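You operate a simulated robot arm through the tools that you are given. There is no shell and no other tool. Be economical: measure what you need, move in short steps, check, and stop when the job is done.

Carry out the task below with a simulated two-armed robot. There is one attempt and no reset: what you move stays moved.

## Task
On the top of the white table, pour about 110 ml from the white bottle into the measuring jug, holding that steady with the other hand, and put the white bottle back.

It is judged by the outcome, as a careful person would: the job done as asked, and still so three seconds after it is handed in. It fails if anything else is knocked over, pushed out of place, dropped, spilled or broken.

## Robot
Two 7-joint arms with two-finger parallel grippers on one trunk, on a base that drives. Base frame: it is fixed to the floor where the robot stands at the start and does not move with it; the origin is under the middle of the robot, x ahead of it, y to its left, z up. Units: cm, degrees, N and s.
The left shoulder is at the start at [7, 13, 118.3], the right one opposite. With the tool pointing down near the work surface each hand reaches from about 10 to 48 cm from the robot's upright axis, wherever it stands, measured 20 degrees to its own side. Payload 1.57 kg a hand.
The tool frame of a hand sits at the grasp point between the pads (the TCP): z along the fingers, y along the line on which they close. The tips reach 3 cm beyond it. Largest opening 8 cm; finger width 1.7, thickness 1.2; the body of the gripper, 4 by 8.2 cm, starts 8 cm behind the TCP.
Orientation is that of the tool frame in the base frame, as a unit quaternion [x, y, z, w]. With the fingers straight down and closing along the base's y, the tool's x points along the base's -x, its y along +y and its z along -z.

## Interface
- The arms move only by the tool servo_tool. It takes "left_steps", "right_steps" or both (then of equal length, played together; a hand with none holds still); each is one flat list of numbers, 7 for each row, row after row: the shift along the tool's x, y, z in cm, then the turn, a rotation vector about the tool's x, y, z in degrees, then the opening, from 0 (shut) to 1 (fully open). In form: [tx, ty, tz, ax, ay, az, grip, tx, ty, tz, ax, ay, az, grip, ...]. A call has 1 to 8 rows; each row is the pose to reach, as a shift and turn from the pose commanded when the call began, along the tool's axes at that moment. Each row takes 0.2 s and may step no farther than 5 cm and 8.6 degrees from the row before; otherwise, or with a gripper value out of range, the whole call is refused. A pose out of reach is approached as far as the arm can. The call stops where the force on the tool passes 40 N (or 10 N more than at its start, if that is more) or the arm is blocked; 0.2 s more then pass. Each finger travels about 10.8 cm/s and halts on what it meets, pressing with about 23 N; the grip force reading is that of the motor and also rises with nothing between the fingers. The clock runs only during rows and for 0.2 s after the last one: add rows that repeat a pose to give the fingers time. It gives the time, the measured TCP pose, the force on the tool (base axes), the opening and the grip force at its end, in the units of the frame above (readings bear some noise), with the torque about the TCP (base axes, N m) and any sound that the robot's microphone picked up.
- Cameras (640 x 400 px; columns grow to the right, rows downward): "scene" is now at [11.71, 5.27, 140.98]; the picture's right is [0.65, -0.76, 0.00], its down [-0.50, -0.43, -0.75] and it looks along [0.57, 0.49, -0.66] (base axes); focal length 254 px, centre (320, 200). "left" rides on the left gripper at [7.2, 0.7, -12.2] in its tool frame; the picture's right is [-0.09, 1.00, 0.00], its down [-0.84, -0.08, -0.54] and it looks along [-0.54, -0.05, 0.84] (tool axes); focal length 238 px, centre (320, 200). "right" rides on the right gripper at [7.2, -0.7, -12.2] in its tool frame; the picture's right is [0.09, 1.00, 0.00], its down [-0.84, 0.08, -0.54] and it looks along [-0.54, 0.05, 0.84] (tool axes); focal length 238 px, centre (320, 200). There is no depth. A picture from a camera that has moved, and an enlarged one, comes with that camera's place and axes in the base frame and with its lens. The place of the scene camera against the robot may be out by one fixed shift of up to 1.2 cm in any direction.
- capture(camera): a new picture of that camera. No time passes.
- slide_trunk(by): slides the trunk up (or, below 0, down) by that many cm; the arms and the scene camera ride with it, the base frame stays. It gives what a move gives, with no picture.
- base_move(legs): drives the robot by 1 to 6 legs, each [ahead, left, turn to the left] in cm, cm and degrees, along the robot's own axes; the way and the turn of a leg run together, so that a leg with both is an arc; at most 150 cm and 180 degrees a leg. The arms and the cameras ride along, it lands a little off, and it stops where it bumps. It gives what a move gives.
- head_to(pan, tilt): turns the head with the scene camera to pan (to the left, within 86 degrees either way) and tilt (down, from -29 to 69), counted from straight ahead of the robot. It gives what a move gives.
- zoom(camera, box): a new picture of the part [left, top, right, bottom] of that camera's present view, enlarged. No time passes.
- hand_in(): hands the job in; it is judged then, once.

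Work in short steps. Places have to be worked out from the pictures, the camera data and where the tool is seen: move nearer, look again, correct. Check each grasp and each placing, and mend what went wrong. You have 120 turns and 92 pictures in all, those below and enlarged ones among them. Open the grippers and draw the arms clear of the work before you hand the job in, unless the task says otherwise; then end with one line.

The tools are called by a JSON object that holds its "name" and its "arguments". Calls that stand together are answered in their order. servo_tool: Moves the arms, as the interface text tells. Its arguments: {"type":"object","properties":{"left_steps":{"type":"array"},"right_steps":{"type":"array"}},"required":[]} The other tools are called the same way: slide_trunk (by) slides the trunk up or down; base_move (legs) drives the base; head_to (pan, tilt) turns the head that bears the scene camera; capture (camera) takes a picture; zoom (camera, box) takes an enlarged picture of a part of a camera's view; hand_in () hands the job in.

At the start:

```text
time: 0.0
left_position: [21.43, 31.87, 119.76]
left_orientation: [-0.001, 1.0, 0.0, 0.001]
left_force: [0.9, -0.3, 0.3]
left_moment: [-0.01, 0.02, 0.0]
left_finger_gap: 8.01
left_grasp_force: 0.0
right_position: [32.69, 3.45, 120.67]
right_orientation: [-0.001, 1.0, 0.0, 0.0]
right_force: [0.3, -0.7, -0.3]
right_moment: [0.01, 0.04, -0.02]
right_finger_gap: 8.02
right_grasp_force: 0.0
trunk travel left (down, up): [-82.0, 12.0]
robot x, y, heading: [0.13, 0.38, 0.0]
head pan, tilt: [40.7, 41.2]
```

scene: 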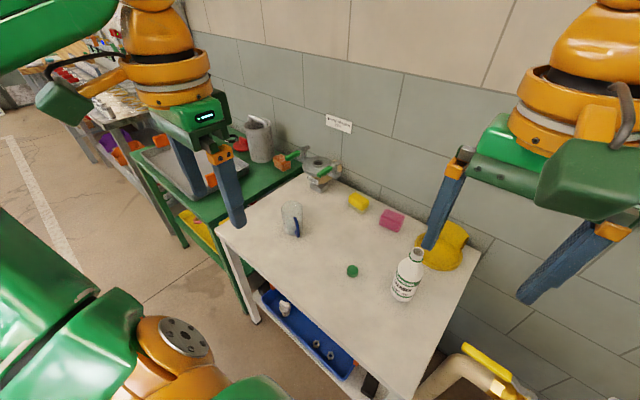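
right: 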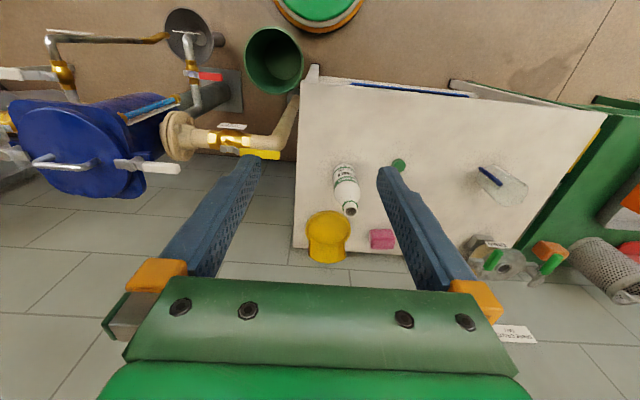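
left: 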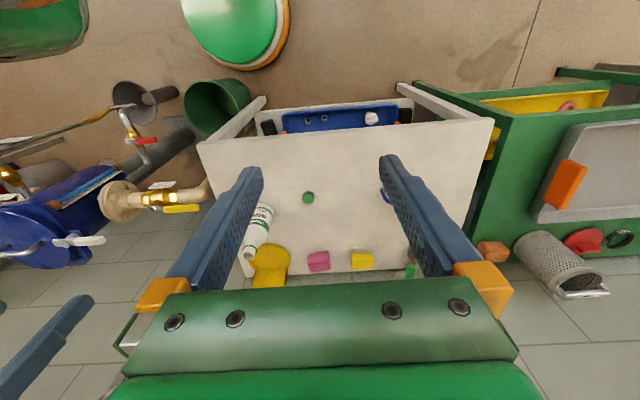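

The bottle appears to stand near (53, 11) and the jug near (50, 52), on a table about 75 cm high. I zoom in on both for detail.

{"name": "zoom", "arguments": {"camera": "scene", "box": [340, 220, 468, 300]}}

{"name": "zoom", "arguments": {"camera": "scene", "box": [240, 180, 368, 260]}}

{"name": "zoom", "arguments": {"camera": "right", "box": [290, 100, 610, 300]}}

```text
5.00 times, centred on (404, 260) of scene
camera zoom: at [11.71, 5.27, 140.98], right [0.65, -0.76, 0.0], down [-0.5, -0.43, -0.75], along [0.57, 0.49, -0.66], focal length 1270 px, centre (-100, -100)
```

zoom: 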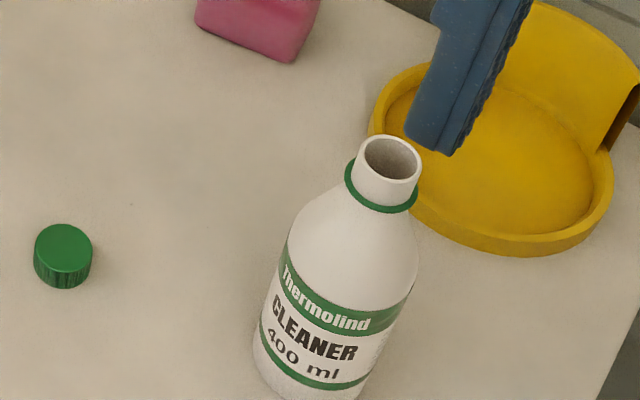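

```text
5.00 times, centred on (304, 220) of scene
camera zoom: at [11.71, 5.27, 140.98], right [0.65, -0.76, 0.0], down [-0.5, -0.43, -0.75], along [0.57, 0.49, -0.66], focal length 1270 px, centre (400, 100)
```

zoom: 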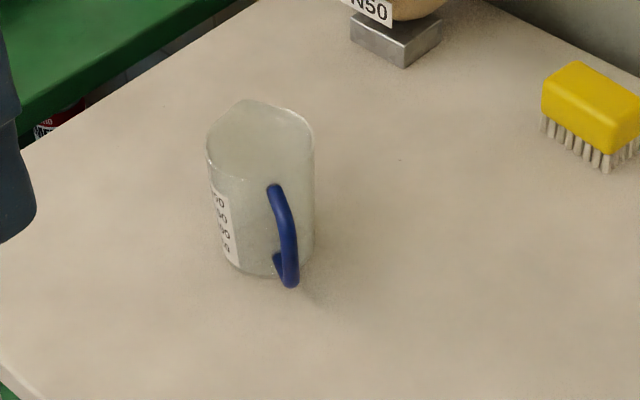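

```text
2.00 times, centred on (450, 200) of right
camera zoom: at [25.42, 2.83, 132.88], right [-0.09, 1.0, 0.0], down [0.84, 0.08, 0.54], along [0.54, 0.05, -0.84], focal length 477 px, centre (60, 200)
```

zoom: 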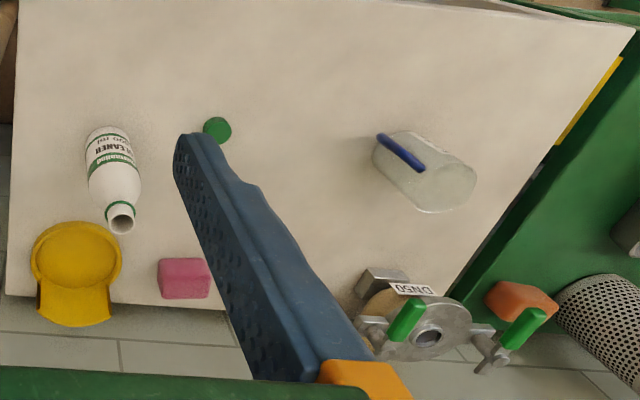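

The bottle is open with its cap lying beside it. The clear jug's handle faces −y. I drive left so that the jug and bottle sit either side of the robot.

{"name": "base_move", "arguments": {"legs": [[0, 31, 0]]}}

{"name": "head_to", "arguments": {"pan": 0, "tilt": 50}}

{"name": "capture", "arguments": {"camera": "scene"}}

```text
time: 2.1
left_position: [20.96, 63.16, 120.09]
left_orientation: [-0.005, 1.0, 0.001, 0.0]
left_force: [0.3, 0.4, 0.3]
left_moment: [0.02, -0.02, -0.01]
left_finger_gap: 8.0
left_grasp_force: 0.1
right_position: [32.45, 34.83, 120.7]
right_orientation: [-0.004, 1.0, 0.001, 0.001]
right_force: [0.1, -0.8, -0.4]
right_moment: [0.0, 0.02, 0.02]
right_finger_gap: 8.01
right_grasp_force: 0.0
trunk travel left (down, up): [-82.0, 12.0]
robot x, y, heading: [0.34, 31.44, 0.3]
head pan, tilt: [40.7, 41.2]
```

```text
time: 3.2
left_position: [21.17, 63.42, 119.9]
left_orientation: [-0.005, 1.0, 0.002, 0.001]
left_force: [-0.3, 0.7, -1.2]
left_moment: [0.02, 0.01, 0.02]
left_finger_gap: 8.0
left_grasp_force: 0.0
right_position: [32.55, 35.22, 120.74]
right_orientation: [-0.004, 1.0, -0.001, 0.0]
right_force: [0.3, -0.4, 0.3]
right_moment: [-0.01, -0.01, -0.01]
right_finger_gap: 7.99
right_grasp_force: 0.1
trunk travel left (down, up): [-82.0, 12.0]
robot x, y, heading: [-0.03, 31.45, 0.4]
head pan, tilt: [0.0, 50.0]
```

```text
85 pictures are left
camera scene: at [12.89, 31.34, 139.74], right [0.01, -1.0, 0.0], down [-0.77, -0.01, -0.64], along [0.64, 0.01, -0.77], focal length 254 px, centre (320, 200)
```

scene: 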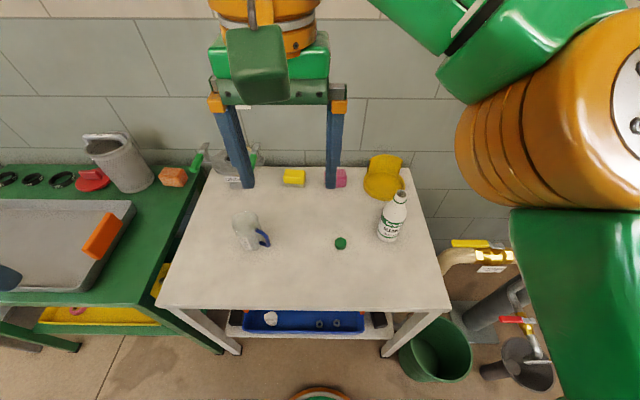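

The base front reaches about x=19 and the table edge is at about 33.6, so there is room to go ahead 11 cm. The hands stay well above everything on the table.

{"name": "base_move", "arguments": {"legs": [[10.5, 0, 0]]}}

{"name": "capture", "arguments": {"camera": "left"}}

{"name": "capture", "arguments": {"camera": "right"}}

{"name": "capture", "arguments": {"camera": "scene"}}

```text
time: 4.3
left_position: [31.03, 63.43, 119.98]
left_orientation: [-0.005, 1.0, 0.001, 0.003]
left_force: [-0.5, -0.1, 0.6]
left_moment: [0.0, -0.01, 0.01]
left_finger_gap: 7.99
left_grasp_force: 0.0
right_position: [42.5, 35.28, 120.86]
right_orientation: [-0.004, 1.0, 0.0, 0.003]
right_force: [-0.8, 0.8, 0.2]
right_moment: [-0.01, -0.04, 0.01]
right_finger_gap: 8.01
right_grasp_force: 0.1
trunk travel left (down, up): [-82.0, 12.0]
robot x, y, heading: [10.04, 31.66, 0.4]
head pan, tilt: [0.0, 50.0]
```

```text
84 pictures are left
camera left: at [23.86, 64.06, 132.27], right [0.08, 1.0, 0.0], down [0.83, -0.07, 0.55], along [0.55, -0.04, -0.84], focal length 238 px, centre (320, 200)
```

left: 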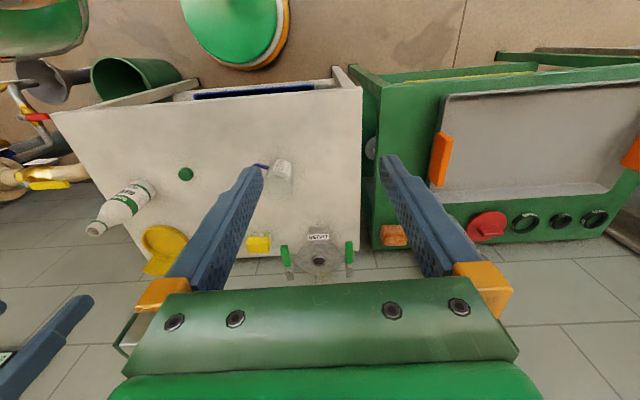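

```text
83 pictures are left
camera right: at [35.26, 34.59, 133.0], right [-0.1, 0.99, 0.0], down [0.83, 0.08, 0.55], along [0.54, 0.06, -0.84], focal length 238 px, centre (320, 200)
```

right: 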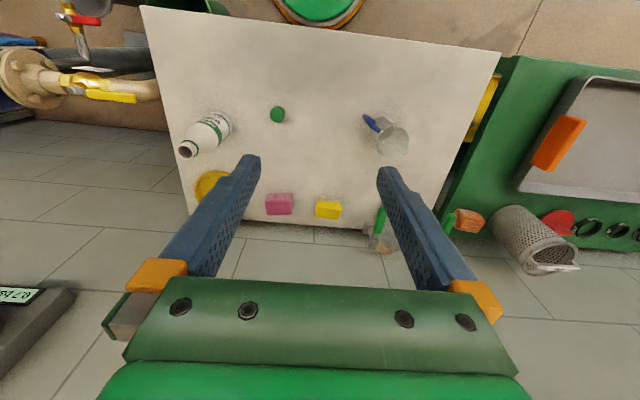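

```text
82 pictures are left
camera scene: at [22.86, 31.43, 139.8], right [0.01, -1.0, 0.0], down [-0.76, -0.01, -0.65], along [0.65, 0.01, -0.76], focal length 254 px, centre (320, 200)
```

scene: 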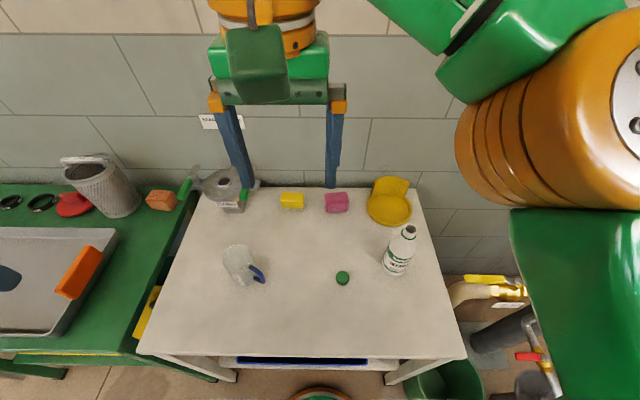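

Both objects are within reach now. I lower the trunk 20 cm to bring the arms and head camera nearer; the fingertips will still clear the objects.

{"name": "slide_trunk", "arguments": {"by": -20}}

{"name": "capture", "arguments": {"camera": "scene"}}

```text
time: 6.5
left_position: [31.47, 63.44, 99.9]
left_orientation: [-0.005, 1.0, 0.0, 0.001]
left_force: [0.3, -0.3, -0.7]
left_moment: [-0.01, 0.03, 0.02]
left_finger_gap: 8.01
left_grasp_force: 0.1
right_position: [42.92, 35.24, 100.74]
right_orientation: [-0.004, 1.0, 0.0, 0.0]
right_force: [-0.3, -0.5, -0.2]
right_moment: [-0.02, 0.01, 0.04]
right_finger_gap: 8.0
right_grasp_force: 0.1
trunk travel left (down, up): [-62.0, 32.0]
robot x, y, heading: [10.61, 31.35, 0.5]
head pan, tilt: [0.0, 50.0]
```

```text
81 pictures are left
camera scene: at [23.4, 31.43, 119.74], right [0.01, -1.0, 0.0], down [-0.77, -0.01, -0.64], along [0.64, 0.01, -0.77], focal length 254 px, centre (320, 200)
```

scene: 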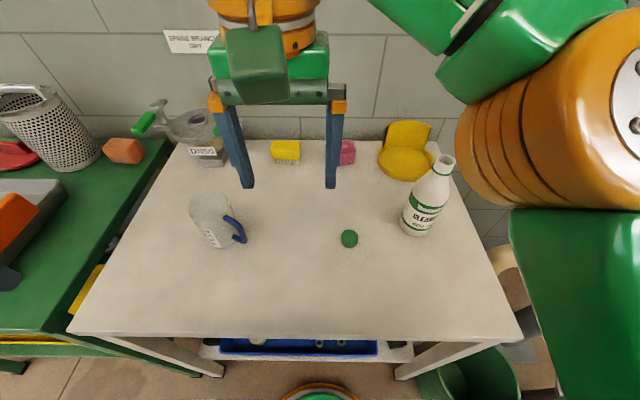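

Both objects are closer in view now. I zoom on each to measure sizes and the jug's markings.

{"name": "zoom", "arguments": {"camera": "scene", "box": [160, 180, 288, 260]}}

{"name": "zoom", "arguments": {"camera": "scene", "box": [348, 145, 508, 245]}}

```text
5.00 times, centred on (224, 220) of scene
camera zoom: at [23.4, 31.43, 119.74], right [0.01, -1.0, 0.0], down [-0.77, -0.01, -0.64], along [0.64, 0.01, -0.77], focal length 1270 px, centre (800, 100)
```

zoom: 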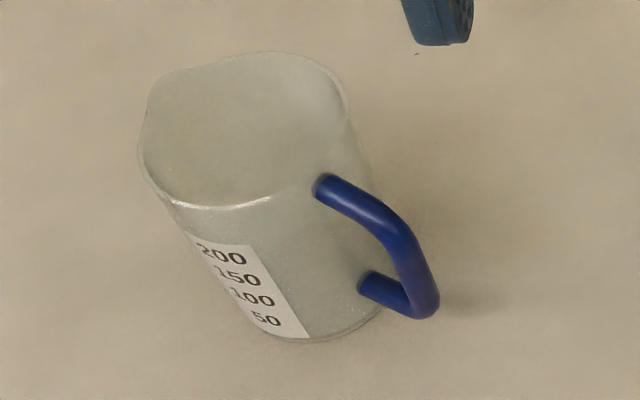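

```text
4.00 times, centred on (428, 195) of scene
camera zoom: at [23.4, 31.43, 119.74], right [0.01, -1.0, 0.0], down [-0.77, -0.01, -0.64], along [0.64, 0.01, -0.77], focal length 1016 px, centre (-112, 220)
```

zoom: 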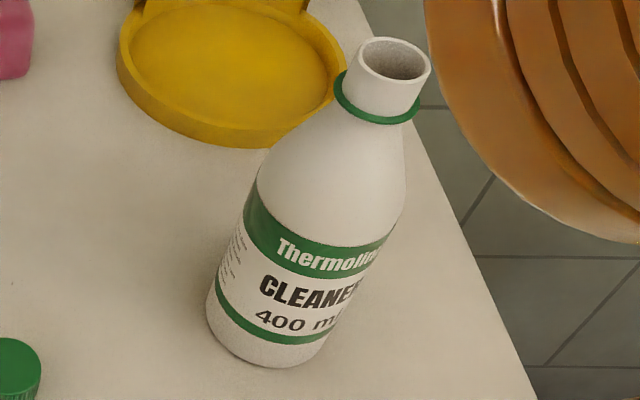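

The jug's rim is about 7 cm across at z≈86, with its base at (50, 51) and graduations facing me. The bottle's base is at (52.4, 12), about 6.5 cm across and 19 cm tall. I turn the right hand from pointing down to near-horizontal, clear of the bottle.

{"name": "servo_tool", "arguments": {"right_steps": [0.5, -2, -0.5, 0, -8.5, 0, 1, 1, -4, -1, 0, -17, 0, 1, 1.5, -6, -1.5, 0, -25.5, 0, 1, 2, -8, -2, 0, -34, 0, 1, 2.5, -10, -2, 0, -42.5, 0, 1, 3, -12, -2, 0, -51, 0, 1, 3, -14, -2, 0, -59.5, 0, 1, 3, -16, -2, 0, -68, 0, 1]}}

{"name": "capture", "arguments": {"camera": "scene"}}

{"name": "capture", "arguments": {"camera": "right"}}

```text
time: 8.3
left_position: [31.49, 63.48, 100.0]
left_orientation: [-0.005, 1.0, 0.001, 0.001]
left_force: [0.2, 0.0, -0.3]
left_moment: [0.01, 0.0, 0.03]
left_finger_gap: 8.0
left_grasp_force: 0.1
right_position: [41.13, 20.6, 105.73]
right_orientation: [-0.002, 0.829, 0.002, 0.56]
right_force: [0.3, 0.2, 1.1]
right_moment: [-0.01, 0.01, -0.02]
right_finger_gap: 8.01
right_grasp_force: 0.1
right hand out of reach, approached as far as the arm can: row 8
trunk travel left (down, up): [-62.0, 32.0]
robot x, y, heading: [10.41, 31.83, 0.6]
head pan, tilt: [0.0, 50.0]
```

```text
78 pictures are left
camera scene: at [23.37, 31.43, 119.74], right [0.01, -1.0, 0.0], down [-0.77, -0.01, -0.64], along [0.64, 0.01, -0.77], focal length 254 px, centre (320, 200)
```

scene: 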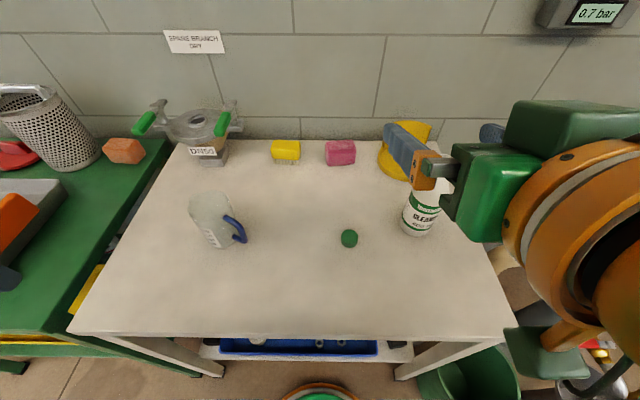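

```text
77 pictures are left
camera right: at [27.01, 19.91, 103.61], right [-0.04, 1.0, -0.08], down [-0.19, 0.08, 0.98], along [0.98, 0.06, 0.19], focal length 238 px, centre (320, 200)
```

right: 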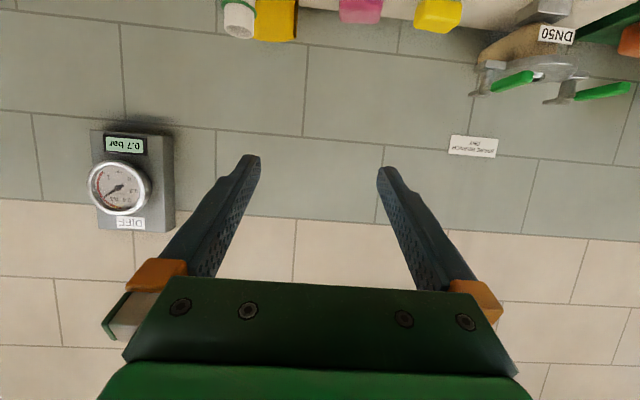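

The tool points forward with 22° of down pitch, though the arm is folded close to its limit there. I move down and right to a stand-off in front of the bottle, where it should unfold.

{"name": "servo_tool", "arguments": {"right_steps": [2.2, -1.8, 1.7, 0, 0, 0, 1, 4.4, -3.6, 3.4, 0, 0, 0, 1, 6.6, -5.4, 5.2, 0, 0, 0, 1, 8.8, -7.2, 6.9, 0, 0, 0, 1, 8.8, -7.2, 6.9, 0, 0, 0, 1]}}

{"name": "capture", "arguments": {"camera": "scene"}}

{"name": "capture", "arguments": {"camera": "right"}}

```text
time: 9.5
left_position: [31.47, 63.68, 99.9]
left_orientation: [-0.004, 1.0, 0.001, 0.002]
left_force: [0.0, -0.1, -0.3]
left_moment: [0.01, 0.01, -0.02]
left_finger_gap: 8.02
left_grasp_force: 0.1
right_position: [51.05, 14.01, 100.75]
right_orientation: [-0.004, 0.829, 0.002, 0.56]
right_force: [-0.7, -0.6, 0.5]
right_moment: [0.0, 0.01, -0.03]
right_finger_gap: 7.99
right_grasp_force: 0.1
right hand out of reach, approached as far as the arm can: row 1, 2, 3, 4, 5
trunk travel left (down, up): [-62.0, 32.0]
robot x, y, heading: [10.38, 31.73, 0.7]
head pan, tilt: [0.0, 50.0]
```

```text
76 pictures are left
camera scene: at [23.37, 31.5, 119.75], right [0.01, -1.0, 0.0], down [-0.77, -0.01, -0.64], along [0.64, 0.01, -0.77], focal length 254 px, centre (320, 200)
```

scene: 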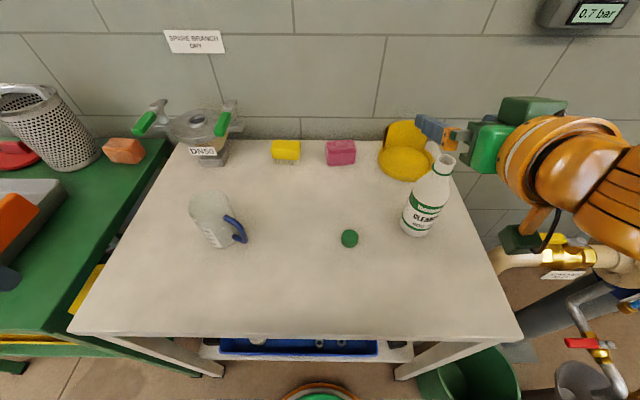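

```text
75 pictures are left
camera right: at [37.0, 13.2, 98.58], right [-0.04, 1.0, -0.09], down [-0.19, 0.08, 0.98], along [0.98, 0.06, 0.19], focal length 238 px, centre (320, 200)
```

right: 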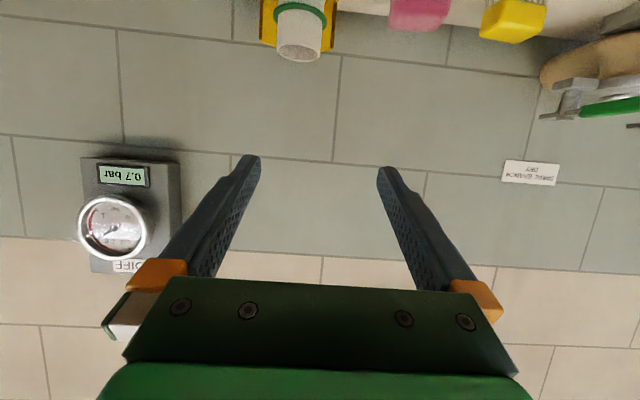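

The arm cannot fold close enough, and the hand ended up above and beyond the intended spot (it touched nothing). I raise the trunk, then back the base off 8 cm to give the right arm room.

{"name": "slide_trunk", "arguments": {"by": 16}}

{"name": "base_move", "arguments": {"legs": [[-8, 0, 0]]}}

{"name": "servo_tool", "arguments": {"right_steps": [0, 0, 0, 0, 0, 0, 1]}}

```text
time: 11.3
left_position: [31.5, 63.54, 115.96]
left_orientation: [-0.005, 1.0, 0.0, 0.001]
left_force: [0.4, -0.1, 0.1]
left_moment: [0.0, 0.03, -0.02]
left_finger_gap: 8.0
left_grasp_force: 0.0
right_position: [51.05, 14.01, 116.71]
right_orientation: [-0.004, 0.829, 0.003, 0.559]
right_force: [0.1, 0.3, -0.1]
right_moment: [0.01, -0.02, -0.01]
right_finger_gap: 7.99
right_grasp_force: 0.1
trunk travel left (down, up): [-78.0, 16.0]
robot x, y, heading: [10.42, 31.46, 0.7]
head pan, tilt: [0.0, 50.0]
```

```text
time: 12.4
left_position: [24.12, 63.54, 115.84]
left_orientation: [-0.005, 1.0, 0.0, -0.001]
left_force: [-0.1, -0.4, -0.5]
left_moment: [0.03, 0.04, -0.01]
left_finger_gap: 8.0
left_grasp_force: 0.1
right_position: [43.65, 13.92, 116.47]
right_orientation: [-0.004, 0.831, 0.003, 0.557]
right_force: [0.2, -0.1, -0.3]
right_moment: [0.02, 0.03, -0.01]
right_finger_gap: 7.98
right_grasp_force: 0.2
trunk travel left (down, up): [-78.0, 16.0]
robot x, y, heading: [2.36, 31.54, 0.4]
head pan, tilt: [0.0, 50.0]
```

```text
time: 12.8
left_position: [23.66, 63.56, 115.86]
left_orientation: [-0.006, 1.0, 0.001, 0.001]
left_force: [-0.8, 0.3, 0.0]
left_moment: [0.02, 0.01, 0.01]
left_finger_gap: 7.99
left_grasp_force: 0.0
right_position: [43.19, 13.8, 116.67]
right_orientation: [-0.004, 0.83, 0.003, 0.558]
right_force: [0.6, 0.2, 0.6]
right_moment: [0.01, 0.01, -0.03]
right_finger_gap: 7.99
right_grasp_force: 0.1
trunk travel left (down, up): [-78.0, 16.0]
robot x, y, heading: [2.51, 31.75, 0.5]
head pan, tilt: [0.0, 50.0]
```

Commands now start from the measured pose. I descend to a stand-off in front of the bottle at about (40, 12.5, 95).

{"name": "servo_tool", "arguments": {"right_steps": [3.5, -0.2, 0.9, 0, 0, 0, 1, 7, -0.4, 1.7, 0, 0, 0, 1, 10.6, -0.6, 2.6, 0, 0, 0, 1, 14.2, -0.8, 3.5, 0, 0, 0, 1, 17.8, -1, 4.4, 0, 0, 0, 1, 21.3, -1.3, 5.2, 0, 0, 0, 1, 21.3, -1.3, 5.2, 0, 0, 0, 1]}}

{"name": "capture", "arguments": {"camera": "scene"}}

{"name": "capture", "arguments": {"camera": "right"}}

```text
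time: 14.4
left_position: [23.74, 63.53, 115.94]
left_orientation: [-0.005, 1.0, 0.001, 0.001]
left_force: [0.2, 0.5, 0.4]
left_moment: [-0.01, 0.02, -0.02]
left_finger_gap: 8.01
left_grasp_force: 0.0
right_position: [41.03, 12.44, 93.72]
right_orientation: [-0.003, 0.83, 0.002, 0.558]
right_force: [-0.1, -0.1, 0.9]
right_moment: [-0.01, -0.04, 0.02]
right_finger_gap: 8.0
right_grasp_force: 0.1
right hand out of reach, approached as far as the arm can: row 1, 2, 3, 4, 5, 6, 7
trunk travel left (down, up): [-78.0, 16.0]
robot x, y, heading: [2.06, 31.27, 0.6]
head pan, tilt: [0.0, 50.0]
```

```text
74 pictures are left
camera scene: at [15.51, 31.35, 135.74], right [0.01, -1.0, 0.0], down [-0.77, -0.01, -0.64], along [0.64, 0.01, -0.77], focal length 254 px, centre (320, 200)
```

scene: 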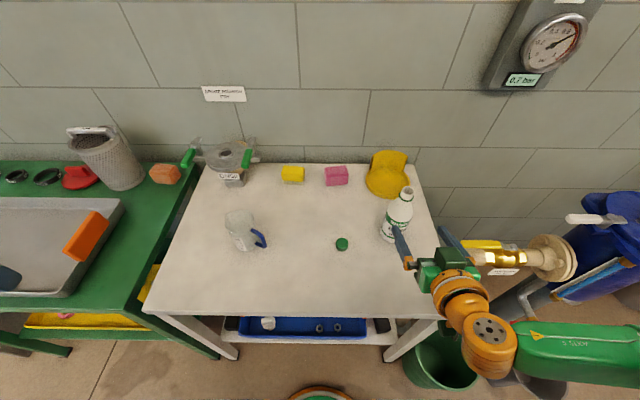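

```text
73 pictures are left
camera right: at [26.91, 11.67, 91.59], right [-0.04, 1.0, -0.08], down [-0.19, 0.07, 0.98], along [0.98, 0.06, 0.18], focal length 238 px, centre (320, 200)
```

right: 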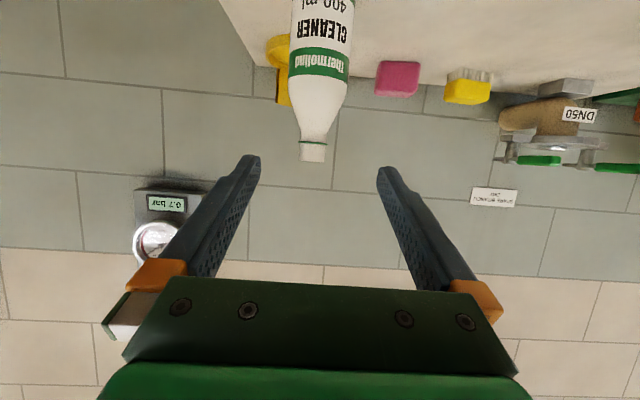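

The hand is at (41, 12.4, 93.7) with the bottle centred at y≈12.2, roughly x 52.5–54. I lower to grip height, still short of the bottle.

{"name": "servo_tool", "arguments": {"right_steps": [3.6, -0.1, 2.5, 0, 0, 0, 1, 7.3, -0.2, 5.1, 0, 0, 0, 1, 7.3, -0.2, 5.1, 0, 0, 0, 1]}}

{"name": "capture", "arguments": {"camera": "right"}}

{"name": "zoom", "arguments": {"camera": "scene", "box": [340, 170, 500, 270]}}

```text
time: 15.2
left_position: [23.57, 63.48, 115.92]
left_orientation: [-0.005, 1.0, 0.001, 0.002]
left_force: [0.4, 0.7, -0.5]
left_moment: [-0.01, 0.0, -0.01]
left_finger_gap: 8.0
left_grasp_force: 0.0
right_position: [42.69, 12.35, 84.92]
right_orientation: [-0.003, 0.829, 0.003, 0.559]
right_force: [-1.2, -0.2, 1.3]
right_moment: [0.04, 0.03, -0.01]
right_finger_gap: 8.02
right_grasp_force: 0.0
trunk travel left (down, up): [-78.0, 16.0]
robot x, y, heading: [2.52, 31.42, 0.3]
head pan, tilt: [0.0, 50.0]
```

```text
72 pictures are left
camera right: at [28.72, 11.6, 82.82], right [-0.04, 1.0, -0.08], down [-0.19, 0.07, 0.98], along [0.98, 0.06, 0.19], focal length 238 px, centre (320, 200)
```

right: 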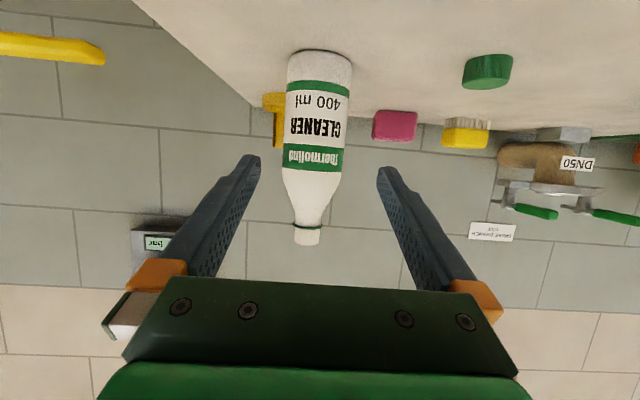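

```text
4.00 times, centred on (420, 220) of scene
camera zoom: at [15.47, 31.37, 135.74], right [0.01, -1.0, 0.0], down [-0.77, -0.01, -0.64], along [0.64, 0.01, -0.77], focal length 1016 px, centre (-80, 120)
```

zoom: 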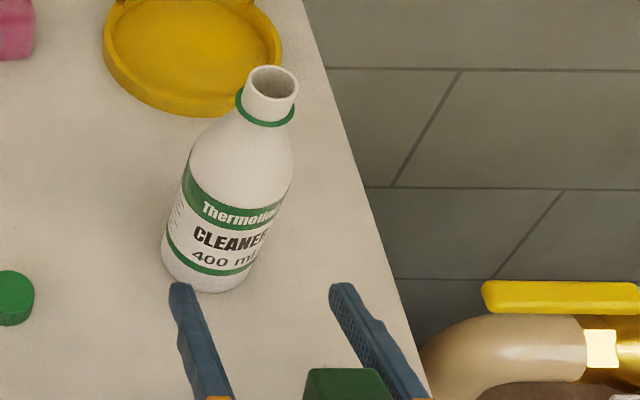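

The fingers are aligned with the bottle in both views, and its axis is at about (53, 12.3). I advance horizontally until it sits between the pads.

{"name": "servo_tool", "arguments": {"right_steps": [-0.75, 0, 2.4, 0, 0, 0, 1, -1.5, 0, 4.8, 0, 0, 0, 1, -2.2, 0, 7.2, 0, 0, 0, 1, -2.95, 0, 9.6, 0, 0, 0, 1]}}

{"name": "capture", "arguments": {"camera": "right"}}

{"name": "zoom", "arguments": {"camera": "scene", "box": [340, 170, 500, 270]}}

```text
time: 16.2
left_position: [23.7, 63.54, 115.85]
left_orientation: [-0.004, 1.0, 0.0, 0.001]
left_force: [0.4, 0.2, -0.6]
left_moment: [0.01, 0.03, 0.02]
left_finger_gap: 8.0
left_grasp_force: 0.0
right_position: [52.98, 12.4, 84.21]
right_orientation: [-0.004, 0.83, 0.003, 0.558]
right_force: [0.8, 0.1, 0.1]
right_moment: [-0.01, -0.03, 0.02]
right_finger_gap: 7.98
right_grasp_force: 0.0
trunk travel left (down, up): [-78.0, 16.0]
robot x, y, heading: [2.46, 31.67, 0.6]
head pan, tilt: [0.0, 50.0]
```

```text
70 pictures are left
camera right: at [39.03, 11.62, 82.06], right [-0.04, 1.0, -0.09], down [-0.19, 0.08, 0.98], along [0.98, 0.06, 0.18], focal length 238 px, centre (320, 200)
```

right: 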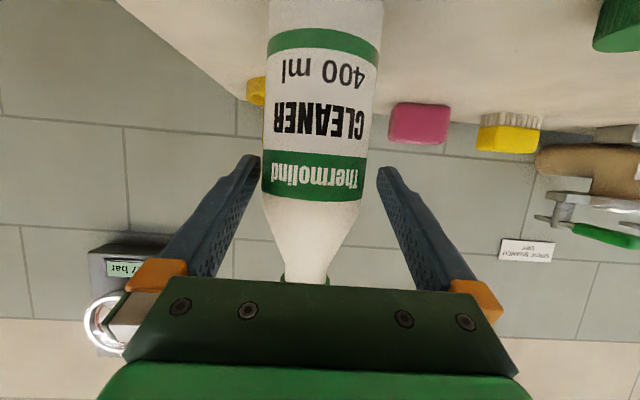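

```text
4.00 times, centred on (420, 220) of scene
camera zoom: at [15.6, 31.39, 135.73], right [0.01, -1.0, 0.0], down [-0.77, -0.01, -0.64], along [0.64, 0.01, -0.77], focal length 1016 px, centre (-80, 120)
```

zoom: 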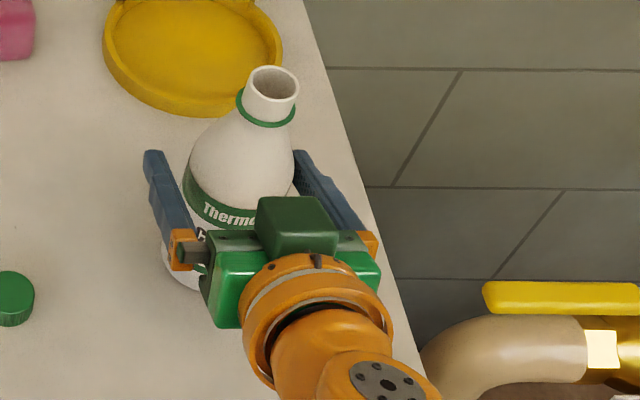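

The bottle is between the fingers, but the pads sit near its shoulder. I lower 1.5 cm and close.

{"name": "servo_tool", "arguments": {"right_steps": [1.4, 0, 0.5, 0, 0, 0, 1, 1.4, 0, 0.5, 0, 0, 0, 0.85, 1.4, 0, 0.5, 0, 0, 0, 0.7, 1.4, 0, 0.5, 0, 0, 0, 0.4, 1.4, 0, 0.5, 0, 0, 0, 0.3, 1.4, 0, 0.5, 0, 0, 0, 0.3]}}

{"name": "capture", "arguments": {"camera": "right"}}

```text
time: 17.6
left_position: [23.51, 63.42, 115.97]
left_orientation: [-0.006, 1.0, 0.001, 0.001]
left_force: [-1.0, -0.1, 0.9]
left_moment: [0.01, -0.02, 0.02]
left_finger_gap: 7.99
left_grasp_force: 0.0
right_position: [52.76, 12.3, 82.76]
right_orientation: [-0.004, 0.83, 0.003, 0.558]
right_force: [-0.5, -0.9, -0.3]
right_moment: [-0.03, 0.0, -0.01]
right_finger_gap: 5.96
right_grasp_force: 23.4
trunk travel left (down, up): [-78.0, 16.0]
robot x, y, heading: [2.2, 31.35, 0.5]
head pan, tilt: [0.0, 50.0]
```

```text
68 pictures are left
camera right: at [38.81, 11.47, 80.6], right [-0.04, 1.0, -0.08], down [-0.19, 0.08, 0.98], along [0.98, 0.06, 0.18], focal length 238 px, centre (320, 200)
```

right: 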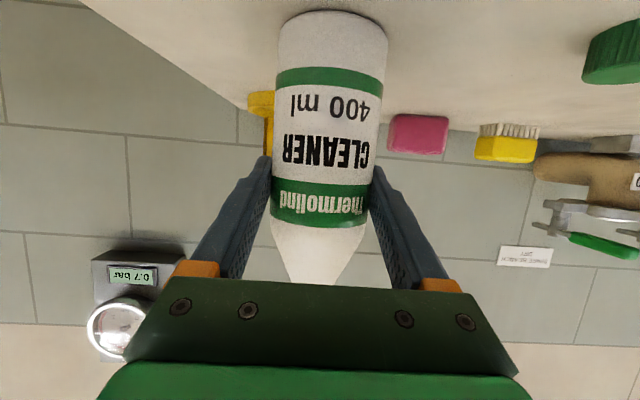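

The bottle is gripped (gap 5.96 cm, 23 N), with its home pose at TCP (52.8, 12.3, 82.8). Before lifting it I bring the left hand above the jug. I turn it to grip the rim on the left-near side at azimuth about 120°, clear of both spout and handle.

{"name": "servo_tool", "arguments": {"left_steps": [-3.4, -1.2, 2.6, -0.87, -3.25, -4.95, 1, -6.8, -2.5, 5.3, -1.73, -6.5, -9.9, 1, -10.2, -3.7, 7.9, -2.6, -9.75, -14.85, 1, -13.7, -5, 10.6, -3.47, -13, -19.8, 1, -17.1, -6.2, 13.2, -4.33, -16.25, -24.75, 1, -20.5, -7.5, 15.9, -5.2, -19.5, -29.7, 1, -20.5, -7.5, 15.9, -5.2, -19.5, -29.7, 1]}}

{"name": "capture", "arguments": {"camera": "left"}}

{"name": "capture", "arguments": {"camera": "scene"}}

```text
time: 19.2
left_position: [44.31, 56.15, 99.97]
left_orientation: [-0.26, 0.95, 0.045, 0.17]
left_force: [-0.2, -1.1, 0.0]
left_moment: [0.0, 0.04, 0.0]
left_finger_gap: 7.99
left_grasp_force: 0.1
right_position: [52.82, 12.27, 82.67]
right_orientation: [-0.004, 0.829, 0.003, 0.559]
right_force: [0.5, -0.2, 0.4]
right_moment: [-0.01, 0.01, 0.01]
right_finger_gap: 5.94
right_grasp_force: 22.9
trunk travel left (down, up): [-78.0, 16.0]
robot x, y, heading: [2.46, 31.55, 0.5]
head pan, tilt: [0.0, 50.0]
```

```text
67 pictures are left
camera left: at [34.52, 51.12, 109.04], right [-0.43, 0.9, 0.03], down [0.55, 0.24, 0.8], along [0.71, 0.36, -0.6], focal length 238 px, centre (320, 200)
```

left: 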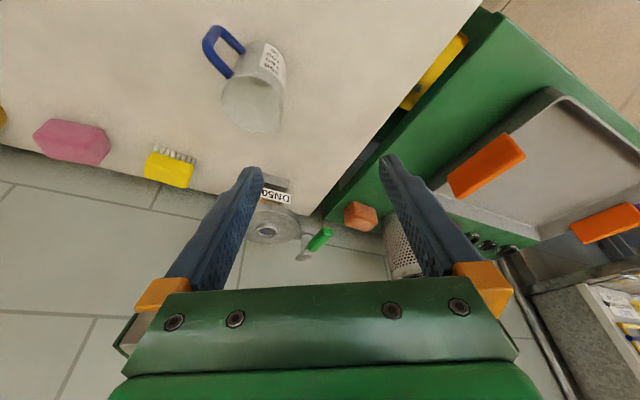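

```text
66 pictures are left
camera scene: at [15.5, 31.36, 135.74], right [0.01, -1.0, 0.0], down [-0.77, -0.01, -0.64], along [0.64, 0.01, -0.77], focal length 254 px, centre (320, 200)
```

scene: 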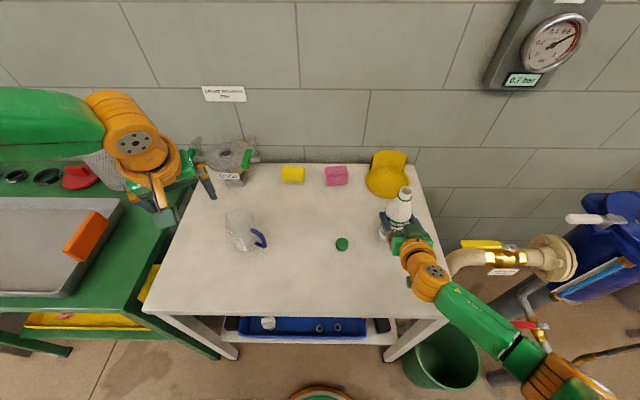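

The left hand reaches well. I zoom in on the jug to fix its rim centre and spout direction.

{"name": "zoom", "arguments": {"camera": "left", "box": [190, 15, 318, 145]}}

{"name": "zoom", "arguments": {"camera": "scene", "box": [190, 195, 286, 255]}}

```text
3.08 times, centred on (254, 80) of left
camera zoom: at [34.52, 51.12, 109.04], right [-0.43, 0.9, 0.03], down [0.55, 0.24, 0.8], along [0.71, 0.36, -0.6], focal length 733 px, centre (523, 569)
```

zoom: 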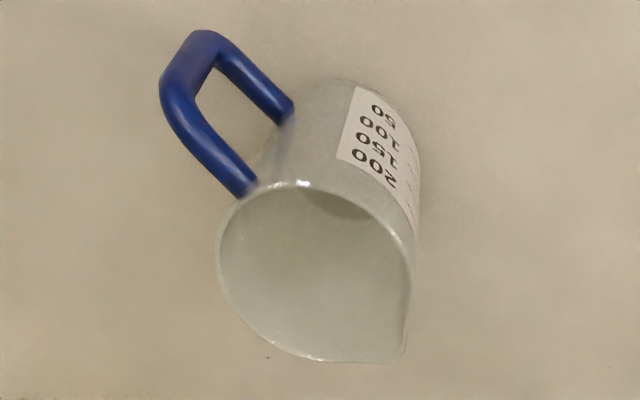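

```text
6.67 times, centred on (238, 225) of scene
camera zoom: at [15.5, 31.36, 135.74], right [0.01, -1.0, 0.0], down [-0.77, -0.01, -0.64], along [0.64, 0.01, -0.77], focal length 1693 px, centre (867, 33)
```

zoom: 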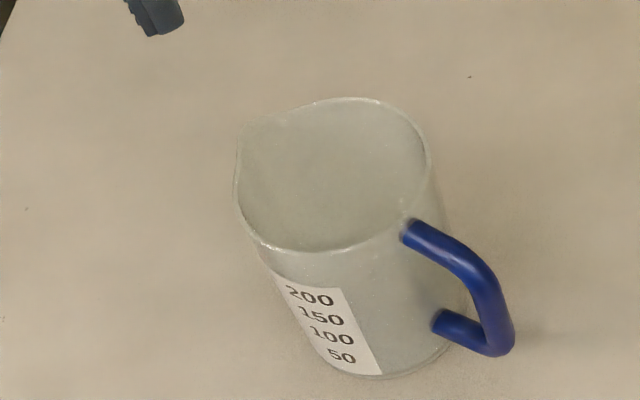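

The jug's rim centre is about (50.4, 51.1, 84.7), with the spout at azimuth about 45° and the handle at about −135°. I move the left hand to a pre-insert pose over the wall at azimuth 120°, half closed.

{"name": "servo_tool", "arguments": {"left_steps": [0.93, -1.34, 3.1, 0, 0, 0, 0.8, 1.86, -2.68, 6.2, 0, 0, 0, 0.6, 2.79, -4.02, 9.3, 0, 0, 0, 0.5, 2.79, -4.02, 9.3, 0, 0, 0, 0.5]}}

{"name": "capture", "arguments": {"camera": "left"}}

{"name": "zoom", "arguments": {"camera": "scene", "box": [160, 160, 320, 260]}}

```text
time: 20.2
left_position: [46.67, 53.08, 90.39]
left_orientation: [-0.26, 0.95, 0.045, 0.169]
left_force: [-0.3, 0.1, -0.2]
left_moment: [0.01, 0.0, -0.01]
left_finger_gap: 4.0
left_grasp_force: 0.1
right_position: [52.73, 12.23, 82.66]
right_orientation: [-0.004, 0.83, 0.003, 0.558]
right_force: [0.9, -0.1, 0.5]
right_moment: [0.04, -0.08, 0.0]
right_finger_gap: 5.95
right_grasp_force: 22.7
trunk travel left (down, up): [-78.0, 16.0]
robot x, y, heading: [2.71, 31.45, 0.4]
head pan, tilt: [0.0, 50.0]
```

```text
63 pictures are left
camera left: at [37.03, 48.03, 99.41], right [-0.43, 0.9, 0.03], down [0.55, 0.24, 0.8], along [0.71, 0.36, -0.6], focal length 238 px, centre (320, 200)
```

left: 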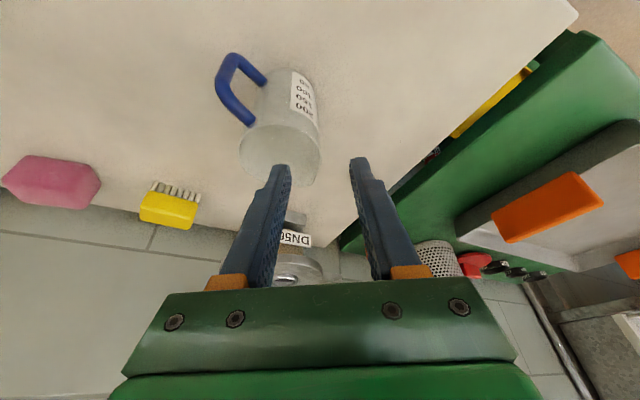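

```text
4.00 times, centred on (240, 210) of scene
camera zoom: at [15.55, 31.33, 135.73], right [0.01, -1.0, 0.0], down [-0.77, -0.01, -0.64], along [0.64, 0.01, -0.77], focal length 1016 px, centre (640, 160)
```

zoom: 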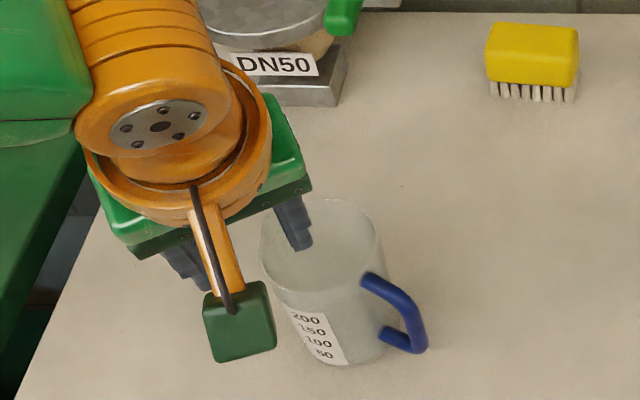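

The projected wall point coincides with the visible rim edge, midway between the fingers. I descend 6.7 cm along the tool, straddling the wall.

{"name": "servo_tool", "arguments": {"left_steps": [0, 0, 2.3, 0, 0, 0, 0.5, 0, 0, 4.5, 0, 0, 0, 0.5, 0, 0, 6.7, 0, 0, 0, 0.5, 0, 0, 6.7, 0, 0, 0, 0.5]}}

{"name": "capture", "arguments": {"camera": "left"}}

{"name": "zoom", "arguments": {"camera": "scene", "box": [160, 160, 320, 260]}}

```text
time: 21.2
left_position: [46.27, 55.88, 87.1]
left_orientation: [-0.259, 0.95, 0.045, 0.169]
left_force: [0.3, 0.8, 0.3]
left_moment: [0.0, -0.02, 0.0]
left_finger_gap: 4.01
left_grasp_force: 0.0
left hand out of reach, approached as far as the arm can: row 1, 2, 3, 4
right_position: [52.8, 12.3, 82.69]
right_orientation: [-0.003, 0.829, 0.002, 0.559]
right_force: [-0.4, -0.4, -0.3]
right_moment: [0.0, 0.0, 0.02]
right_finger_gap: 5.95
right_grasp_force: 23.0
trunk travel left (down, up): [-78.0, 16.0]
robot x, y, heading: [2.54, 31.47, 0.5]
head pan, tilt: [0.0, 50.0]
```

```text
61 pictures are left
camera left: at [36.53, 50.83, 96.21], right [-0.43, 0.9, 0.03], down [0.56, 0.24, 0.8], along [0.71, 0.36, -0.6], focal length 238 px, centre (320, 200)
```

left: 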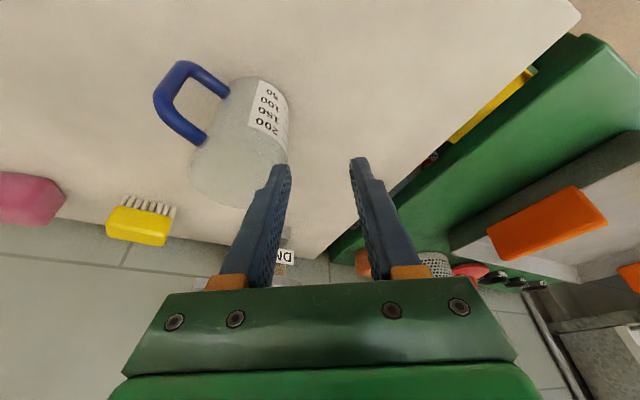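

```text
4.00 times, centred on (240, 210) of scene
camera zoom: at [15.54, 31.32, 135.74], right [0.01, -1.0, 0.0], down [-0.77, -0.01, -0.64], along [0.64, 0.01, -0.77], focal length 1016 px, centre (640, 160)
```

zoom: 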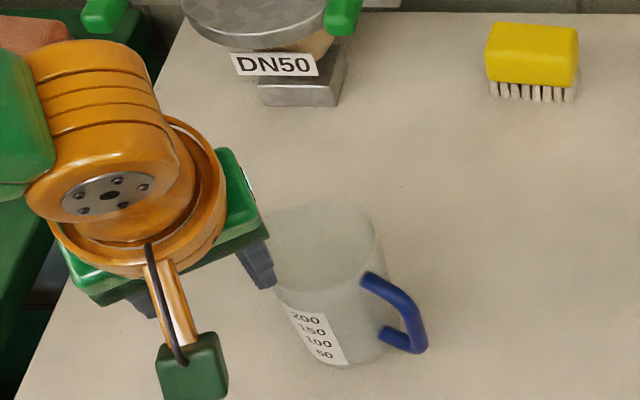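

The left arm stopped short of its target and slid outward; the jug appears untouched. I raise the hand and turn it 25° to grip the wall at azimuth about 95°, which should suit the wrist better.

{"name": "servo_tool", "arguments": {"left_steps": [-1.04, 0, -2.8, 0, 0, 0, 0.5, -2.08, 0, -5.64, 2.88, 0, 7.83, 0.5, -2.08, 0, -5.64, 5.77, 0, 15.67, 0.5, -2.08, 0, -5.64, 8.65, 0, 23.5, 0.5, -2.08, 0, -5.64, 8.65, 0, 23.5, 0.5]}}

{"name": "zoom", "arguments": {"camera": "scene", "box": [160, 160, 320, 260]}}

```text
time: 22.4
left_position: [46.07, 55.95, 93.09]
left_orientation: [-0.049, 0.983, 0.008, 0.175]
left_force: [0.2, 0.7, 0.3]
left_moment: [-0.01, 0.01, 0.02]
left_finger_gap: 4.02
left_grasp_force: 0.0
right_position: [52.88, 12.28, 82.67]
right_orientation: [-0.004, 0.829, 0.003, 0.559]
right_force: [1.1, 0.3, 0.2]
right_moment: [0.04, 0.05, 0.03]
right_finger_gap: 5.92
right_grasp_force: 23.3
trunk travel left (down, up): [-78.0, 16.0]
robot x, y, heading: [2.75, 31.87, 0.5]
head pan, tilt: [0.0, 50.0]
```

```text
4.00 times, centred on (240, 210) of scene
camera zoom: at [15.54, 31.33, 135.74], right [0.01, -1.0, 0.0], down [-0.77, -0.01, -0.64], along [0.64, 0.01, -0.77], focal length 1016 px, centre (640, 160)
```

zoom: 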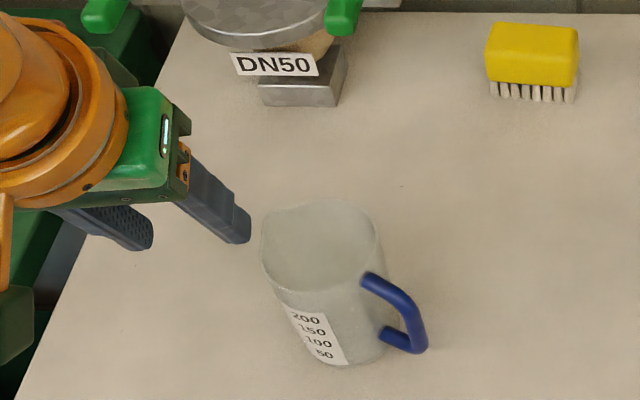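

Reoriented cleanly. Next comes the pre-insert pose above the wall at azimuth 95°.

{"name": "servo_tool", "arguments": {"left_steps": [-0.34, -0.9, 1.6, 0, 0, 0, 0.5, -0.68, -1.83, 3.23, 0, 0, 0, 0.5, -0.68, -1.83, 3.23, 0, 0, 0, 0.5]}}

{"name": "capture", "arguments": {"camera": "left"}}

```text
time: 23.2
left_position: [48.16, 54.09, 90.41]
left_orientation: [-0.048, 0.984, 0.007, 0.174]
left_force: [-0.1, 0.1, -0.3]
left_moment: [0.0, 0.02, 0.0]
left_finger_gap: 4.03
left_grasp_force: 0.1
right_position: [52.88, 12.1, 82.76]
right_orientation: [-0.005, 0.829, 0.004, 0.559]
right_force: [0.6, -0.3, -0.2]
right_moment: [0.0, -0.03, -0.01]
right_finger_gap: 5.96
right_grasp_force: 22.9
trunk travel left (down, up): [-78.0, 16.0]
robot x, y, heading: [2.3, 31.52, 0.1]
head pan, tilt: [0.0, 50.0]
```

```text
58 pictures are left
camera left: at [37.3, 53.79, 99.44], right [-0.01, 1.0, 0.03], down [0.6, -0.02, 0.8], along [0.8, 0.03, -0.6], focal length 238 px, centre (320, 200)
```

left: 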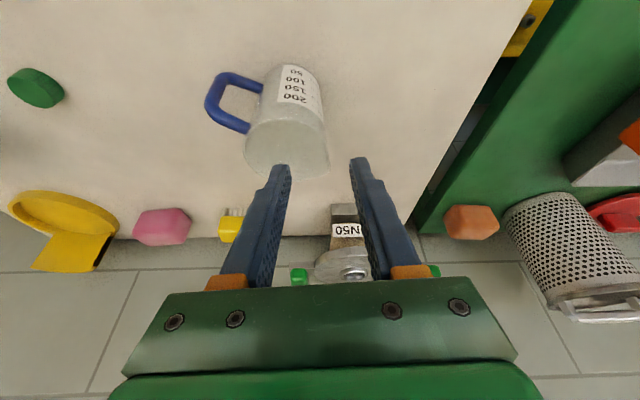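

Alignment is good, with the wall about 0.25 cm further to +y. I go down in a cautious stage first, so the tips stay just at rim level, to check the reach.

{"name": "servo_tool", "arguments": {"left_steps": [0, 0.25, 1.5, 0, 0, 0, 0.5, 0, 0.25, 2.7, 0, 0, 0, 0.5, 0, 0.25, 2.7, 0, 0, 0, 0.5]}}

```text
time: 24.0
left_position: [48.92, 54.59, 88.01]
left_orientation: [-0.048, 0.983, 0.008, 0.175]
left_force: [0.2, -1.0, 0.2]
left_moment: [0.02, 0.0, -0.02]
left_finger_gap: 4.0
left_grasp_force: 0.1
right_position: [53.0, 12.25, 82.79]
right_orientation: [-0.004, 0.83, 0.003, 0.558]
right_force: [-0.1, -0.1, 0.8]
right_moment: [0.02, 0.0, 0.01]
right_finger_gap: 5.95
right_grasp_force: 22.7
trunk travel left (down, up): [-78.0, 16.0]
robot x, y, heading: [2.19, 31.28, 0.7]
head pan, tilt: [0.0, 50.0]
```

Reached. I go down another 1.3 cm.

{"name": "servo_tool", "arguments": {"left_steps": [0, 0, 0.7, 0, 0, 0, 0.5, 0, 0, 1.3, 0, 0, 0, 0.5, 0, 0, 1.3, 0, 0, 0, 0.5]}}

```text
time: 24.8
left_position: [48.69, 54.89, 87.45]
left_orientation: [-0.049, 0.983, 0.008, 0.176]
left_force: [-0.9, 0.8, 0.6]
left_moment: [0.02, -0.02, -0.06]
left_finger_gap: 4.01
left_grasp_force: 0.0
left hand out of reach, approached as far as the arm can: row 1, 2, 3
right_position: [52.93, 12.21, 82.79]
right_orientation: [-0.004, 0.83, 0.003, 0.558]
right_force: [-0.6, 0.1, -0.8]
right_moment: [0.04, 0.0, 0.03]
right_finger_gap: 5.97
right_grasp_force: 22.6
trunk travel left (down, up): [-78.0, 16.0]
robot x, y, heading: [2.33, 31.34, 0.5]
head pan, tilt: [0.0, 50.0]
```

That is the limit at this trunk height. I draw the left hand up, lift the bottle 8 cm (which also lets me weigh it), then lower the trunk 5 cm.

{"name": "servo_tool", "arguments": {"left_steps": [0, 0, -1, 0, 0, 0, 0.5, 0, 0, -2, 0, 0, 0, 0.5, 0, 0, -3, 0, 0, 0, 0.5, 0, 0, -4, 0, 0, 0, 0.5, 0, 0, -5, 0, 0, 0, 0.5, 0, 0, -6, 0, 0, 0, 0.5, 0, 0, -6, 0, 0, 0, 0.5], "right_steps": [-0.93, 0, -0.38, 0, 0, 0, 0.3, -2.3, 0, -0.95, 0, 0, 0, 0.3, -3.7, 0, -1.5, 0, 0, 0, 0.3, -5.1, 0, -2.1, 0, 0, 0, 0.3, -6.5, 0, -2.6, 0, 0, 0, 0.3, -7.4, 0, -3, 0, 0, 0, 0.3, -7.4, 0, -3, 0, 0, 0, 0.3]}}

{"name": "capture", "arguments": {"camera": "right"}}

```text
time: 26.4
left_position: [46.73, 54.68, 93.22]
left_orientation: [-0.047, 0.984, 0.008, 0.173]
left_force: [0.7, -1.1, -0.6]
left_moment: [0.01, -0.04, 0.02]
left_finger_gap: 4.01
left_grasp_force: 0.2
right_position: [53.09, 12.42, 90.62]
right_orientation: [-0.003, 0.83, 0.002, 0.558]
right_force: [0.1, -0.3, -1.6]
right_moment: [0.03, 0.02, -0.02]
right_finger_gap: 5.98
right_grasp_force: 22.8
trunk travel left (down, up): [-78.0, 16.0]
robot x, y, heading: [2.42, 31.36, 0.3]
head pan, tilt: [0.0, 50.0]
```

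```text
57 pictures are left
camera right: at [38.99, 11.61, 88.55], right [-0.04, 1.0, -0.08], down [-0.19, 0.08, 0.98], along [0.98, 0.06, 0.18], focal length 238 px, centre (320, 200)
```

right: 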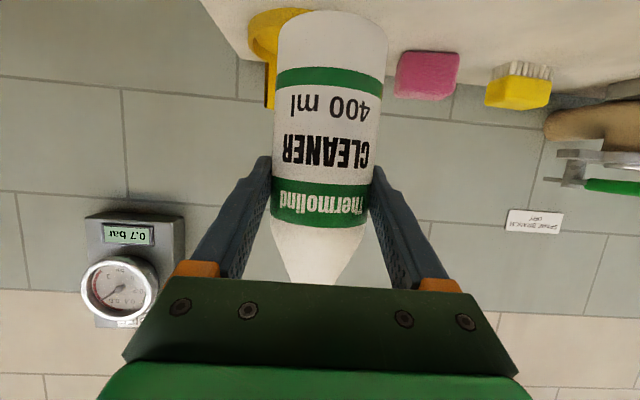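

The bottle is lifted and secure. I lower the trunk 5 cm, which leaves it about 3 cm above the table.

{"name": "slide_trunk", "arguments": {"by": -5}}

{"name": "servo_tool", "arguments": {"left_steps": [0, 0, 0, 0, 0, 0, 0.5], "right_steps": [-1.85, 0, -0.75, 0, 0, 0, 0.3]}}

{"name": "capture", "arguments": {"camera": "left"}}

```text
time: 27.3
left_position: [46.53, 54.77, 88.19]
left_orientation: [-0.048, 0.983, 0.008, 0.175]
left_force: [-0.8, 0.2, -0.4]
left_moment: [-0.02, -0.01, -0.01]
left_finger_gap: 4.0
left_grasp_force: 0.0
right_position: [52.93, 12.33, 85.65]
right_orientation: [-0.004, 0.829, 0.003, 0.559]
right_force: [0.9, 0.0, -2.6]
right_moment: [-0.02, 0.03, 0.03]
right_finger_gap: 5.94
right_grasp_force: 22.9
trunk travel left (down, up): [-73.0, 21.0]
robot x, y, heading: [2.34, 31.61, 0.4]
head pan, tilt: [0.0, 50.0]
```

```text
time: 27.7
left_position: [46.62, 54.77, 88.21]
left_orientation: [-0.048, 0.983, 0.007, 0.175]
left_force: [-0.2, -0.5, -0.3]
left_moment: [0.02, 0.0, 0.0]
left_finger_gap: 3.99
left_grasp_force: 0.1
right_position: [53.03, 12.38, 87.63]
right_orientation: [-0.004, 0.83, 0.003, 0.558]
right_force: [0.5, -0.8, -3.0]
right_moment: [-0.04, 0.06, 0.0]
right_finger_gap: 5.93
right_grasp_force: 23.4
trunk travel left (down, up): [-73.0, 21.0]
robot x, y, heading: [2.16, 31.31, 0.7]
head pan, tilt: [0.0, 50.0]
```

```text
56 pictures are left
camera left: at [35.75, 54.3, 97.31], right [-0.01, 1.0, 0.03], down [0.6, -0.02, 0.8], along [0.8, 0.03, -0.6], focal length 238 px, centre (320, 200)
```

left: 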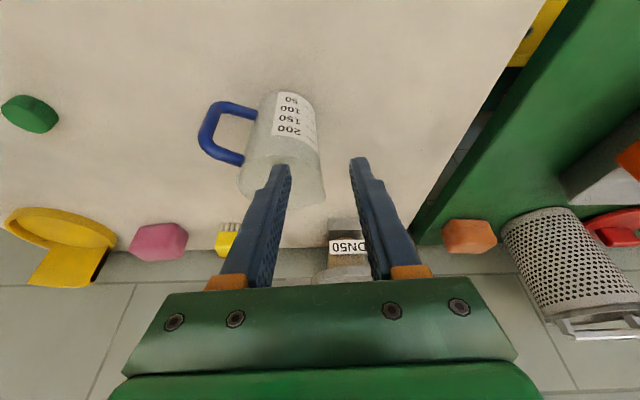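

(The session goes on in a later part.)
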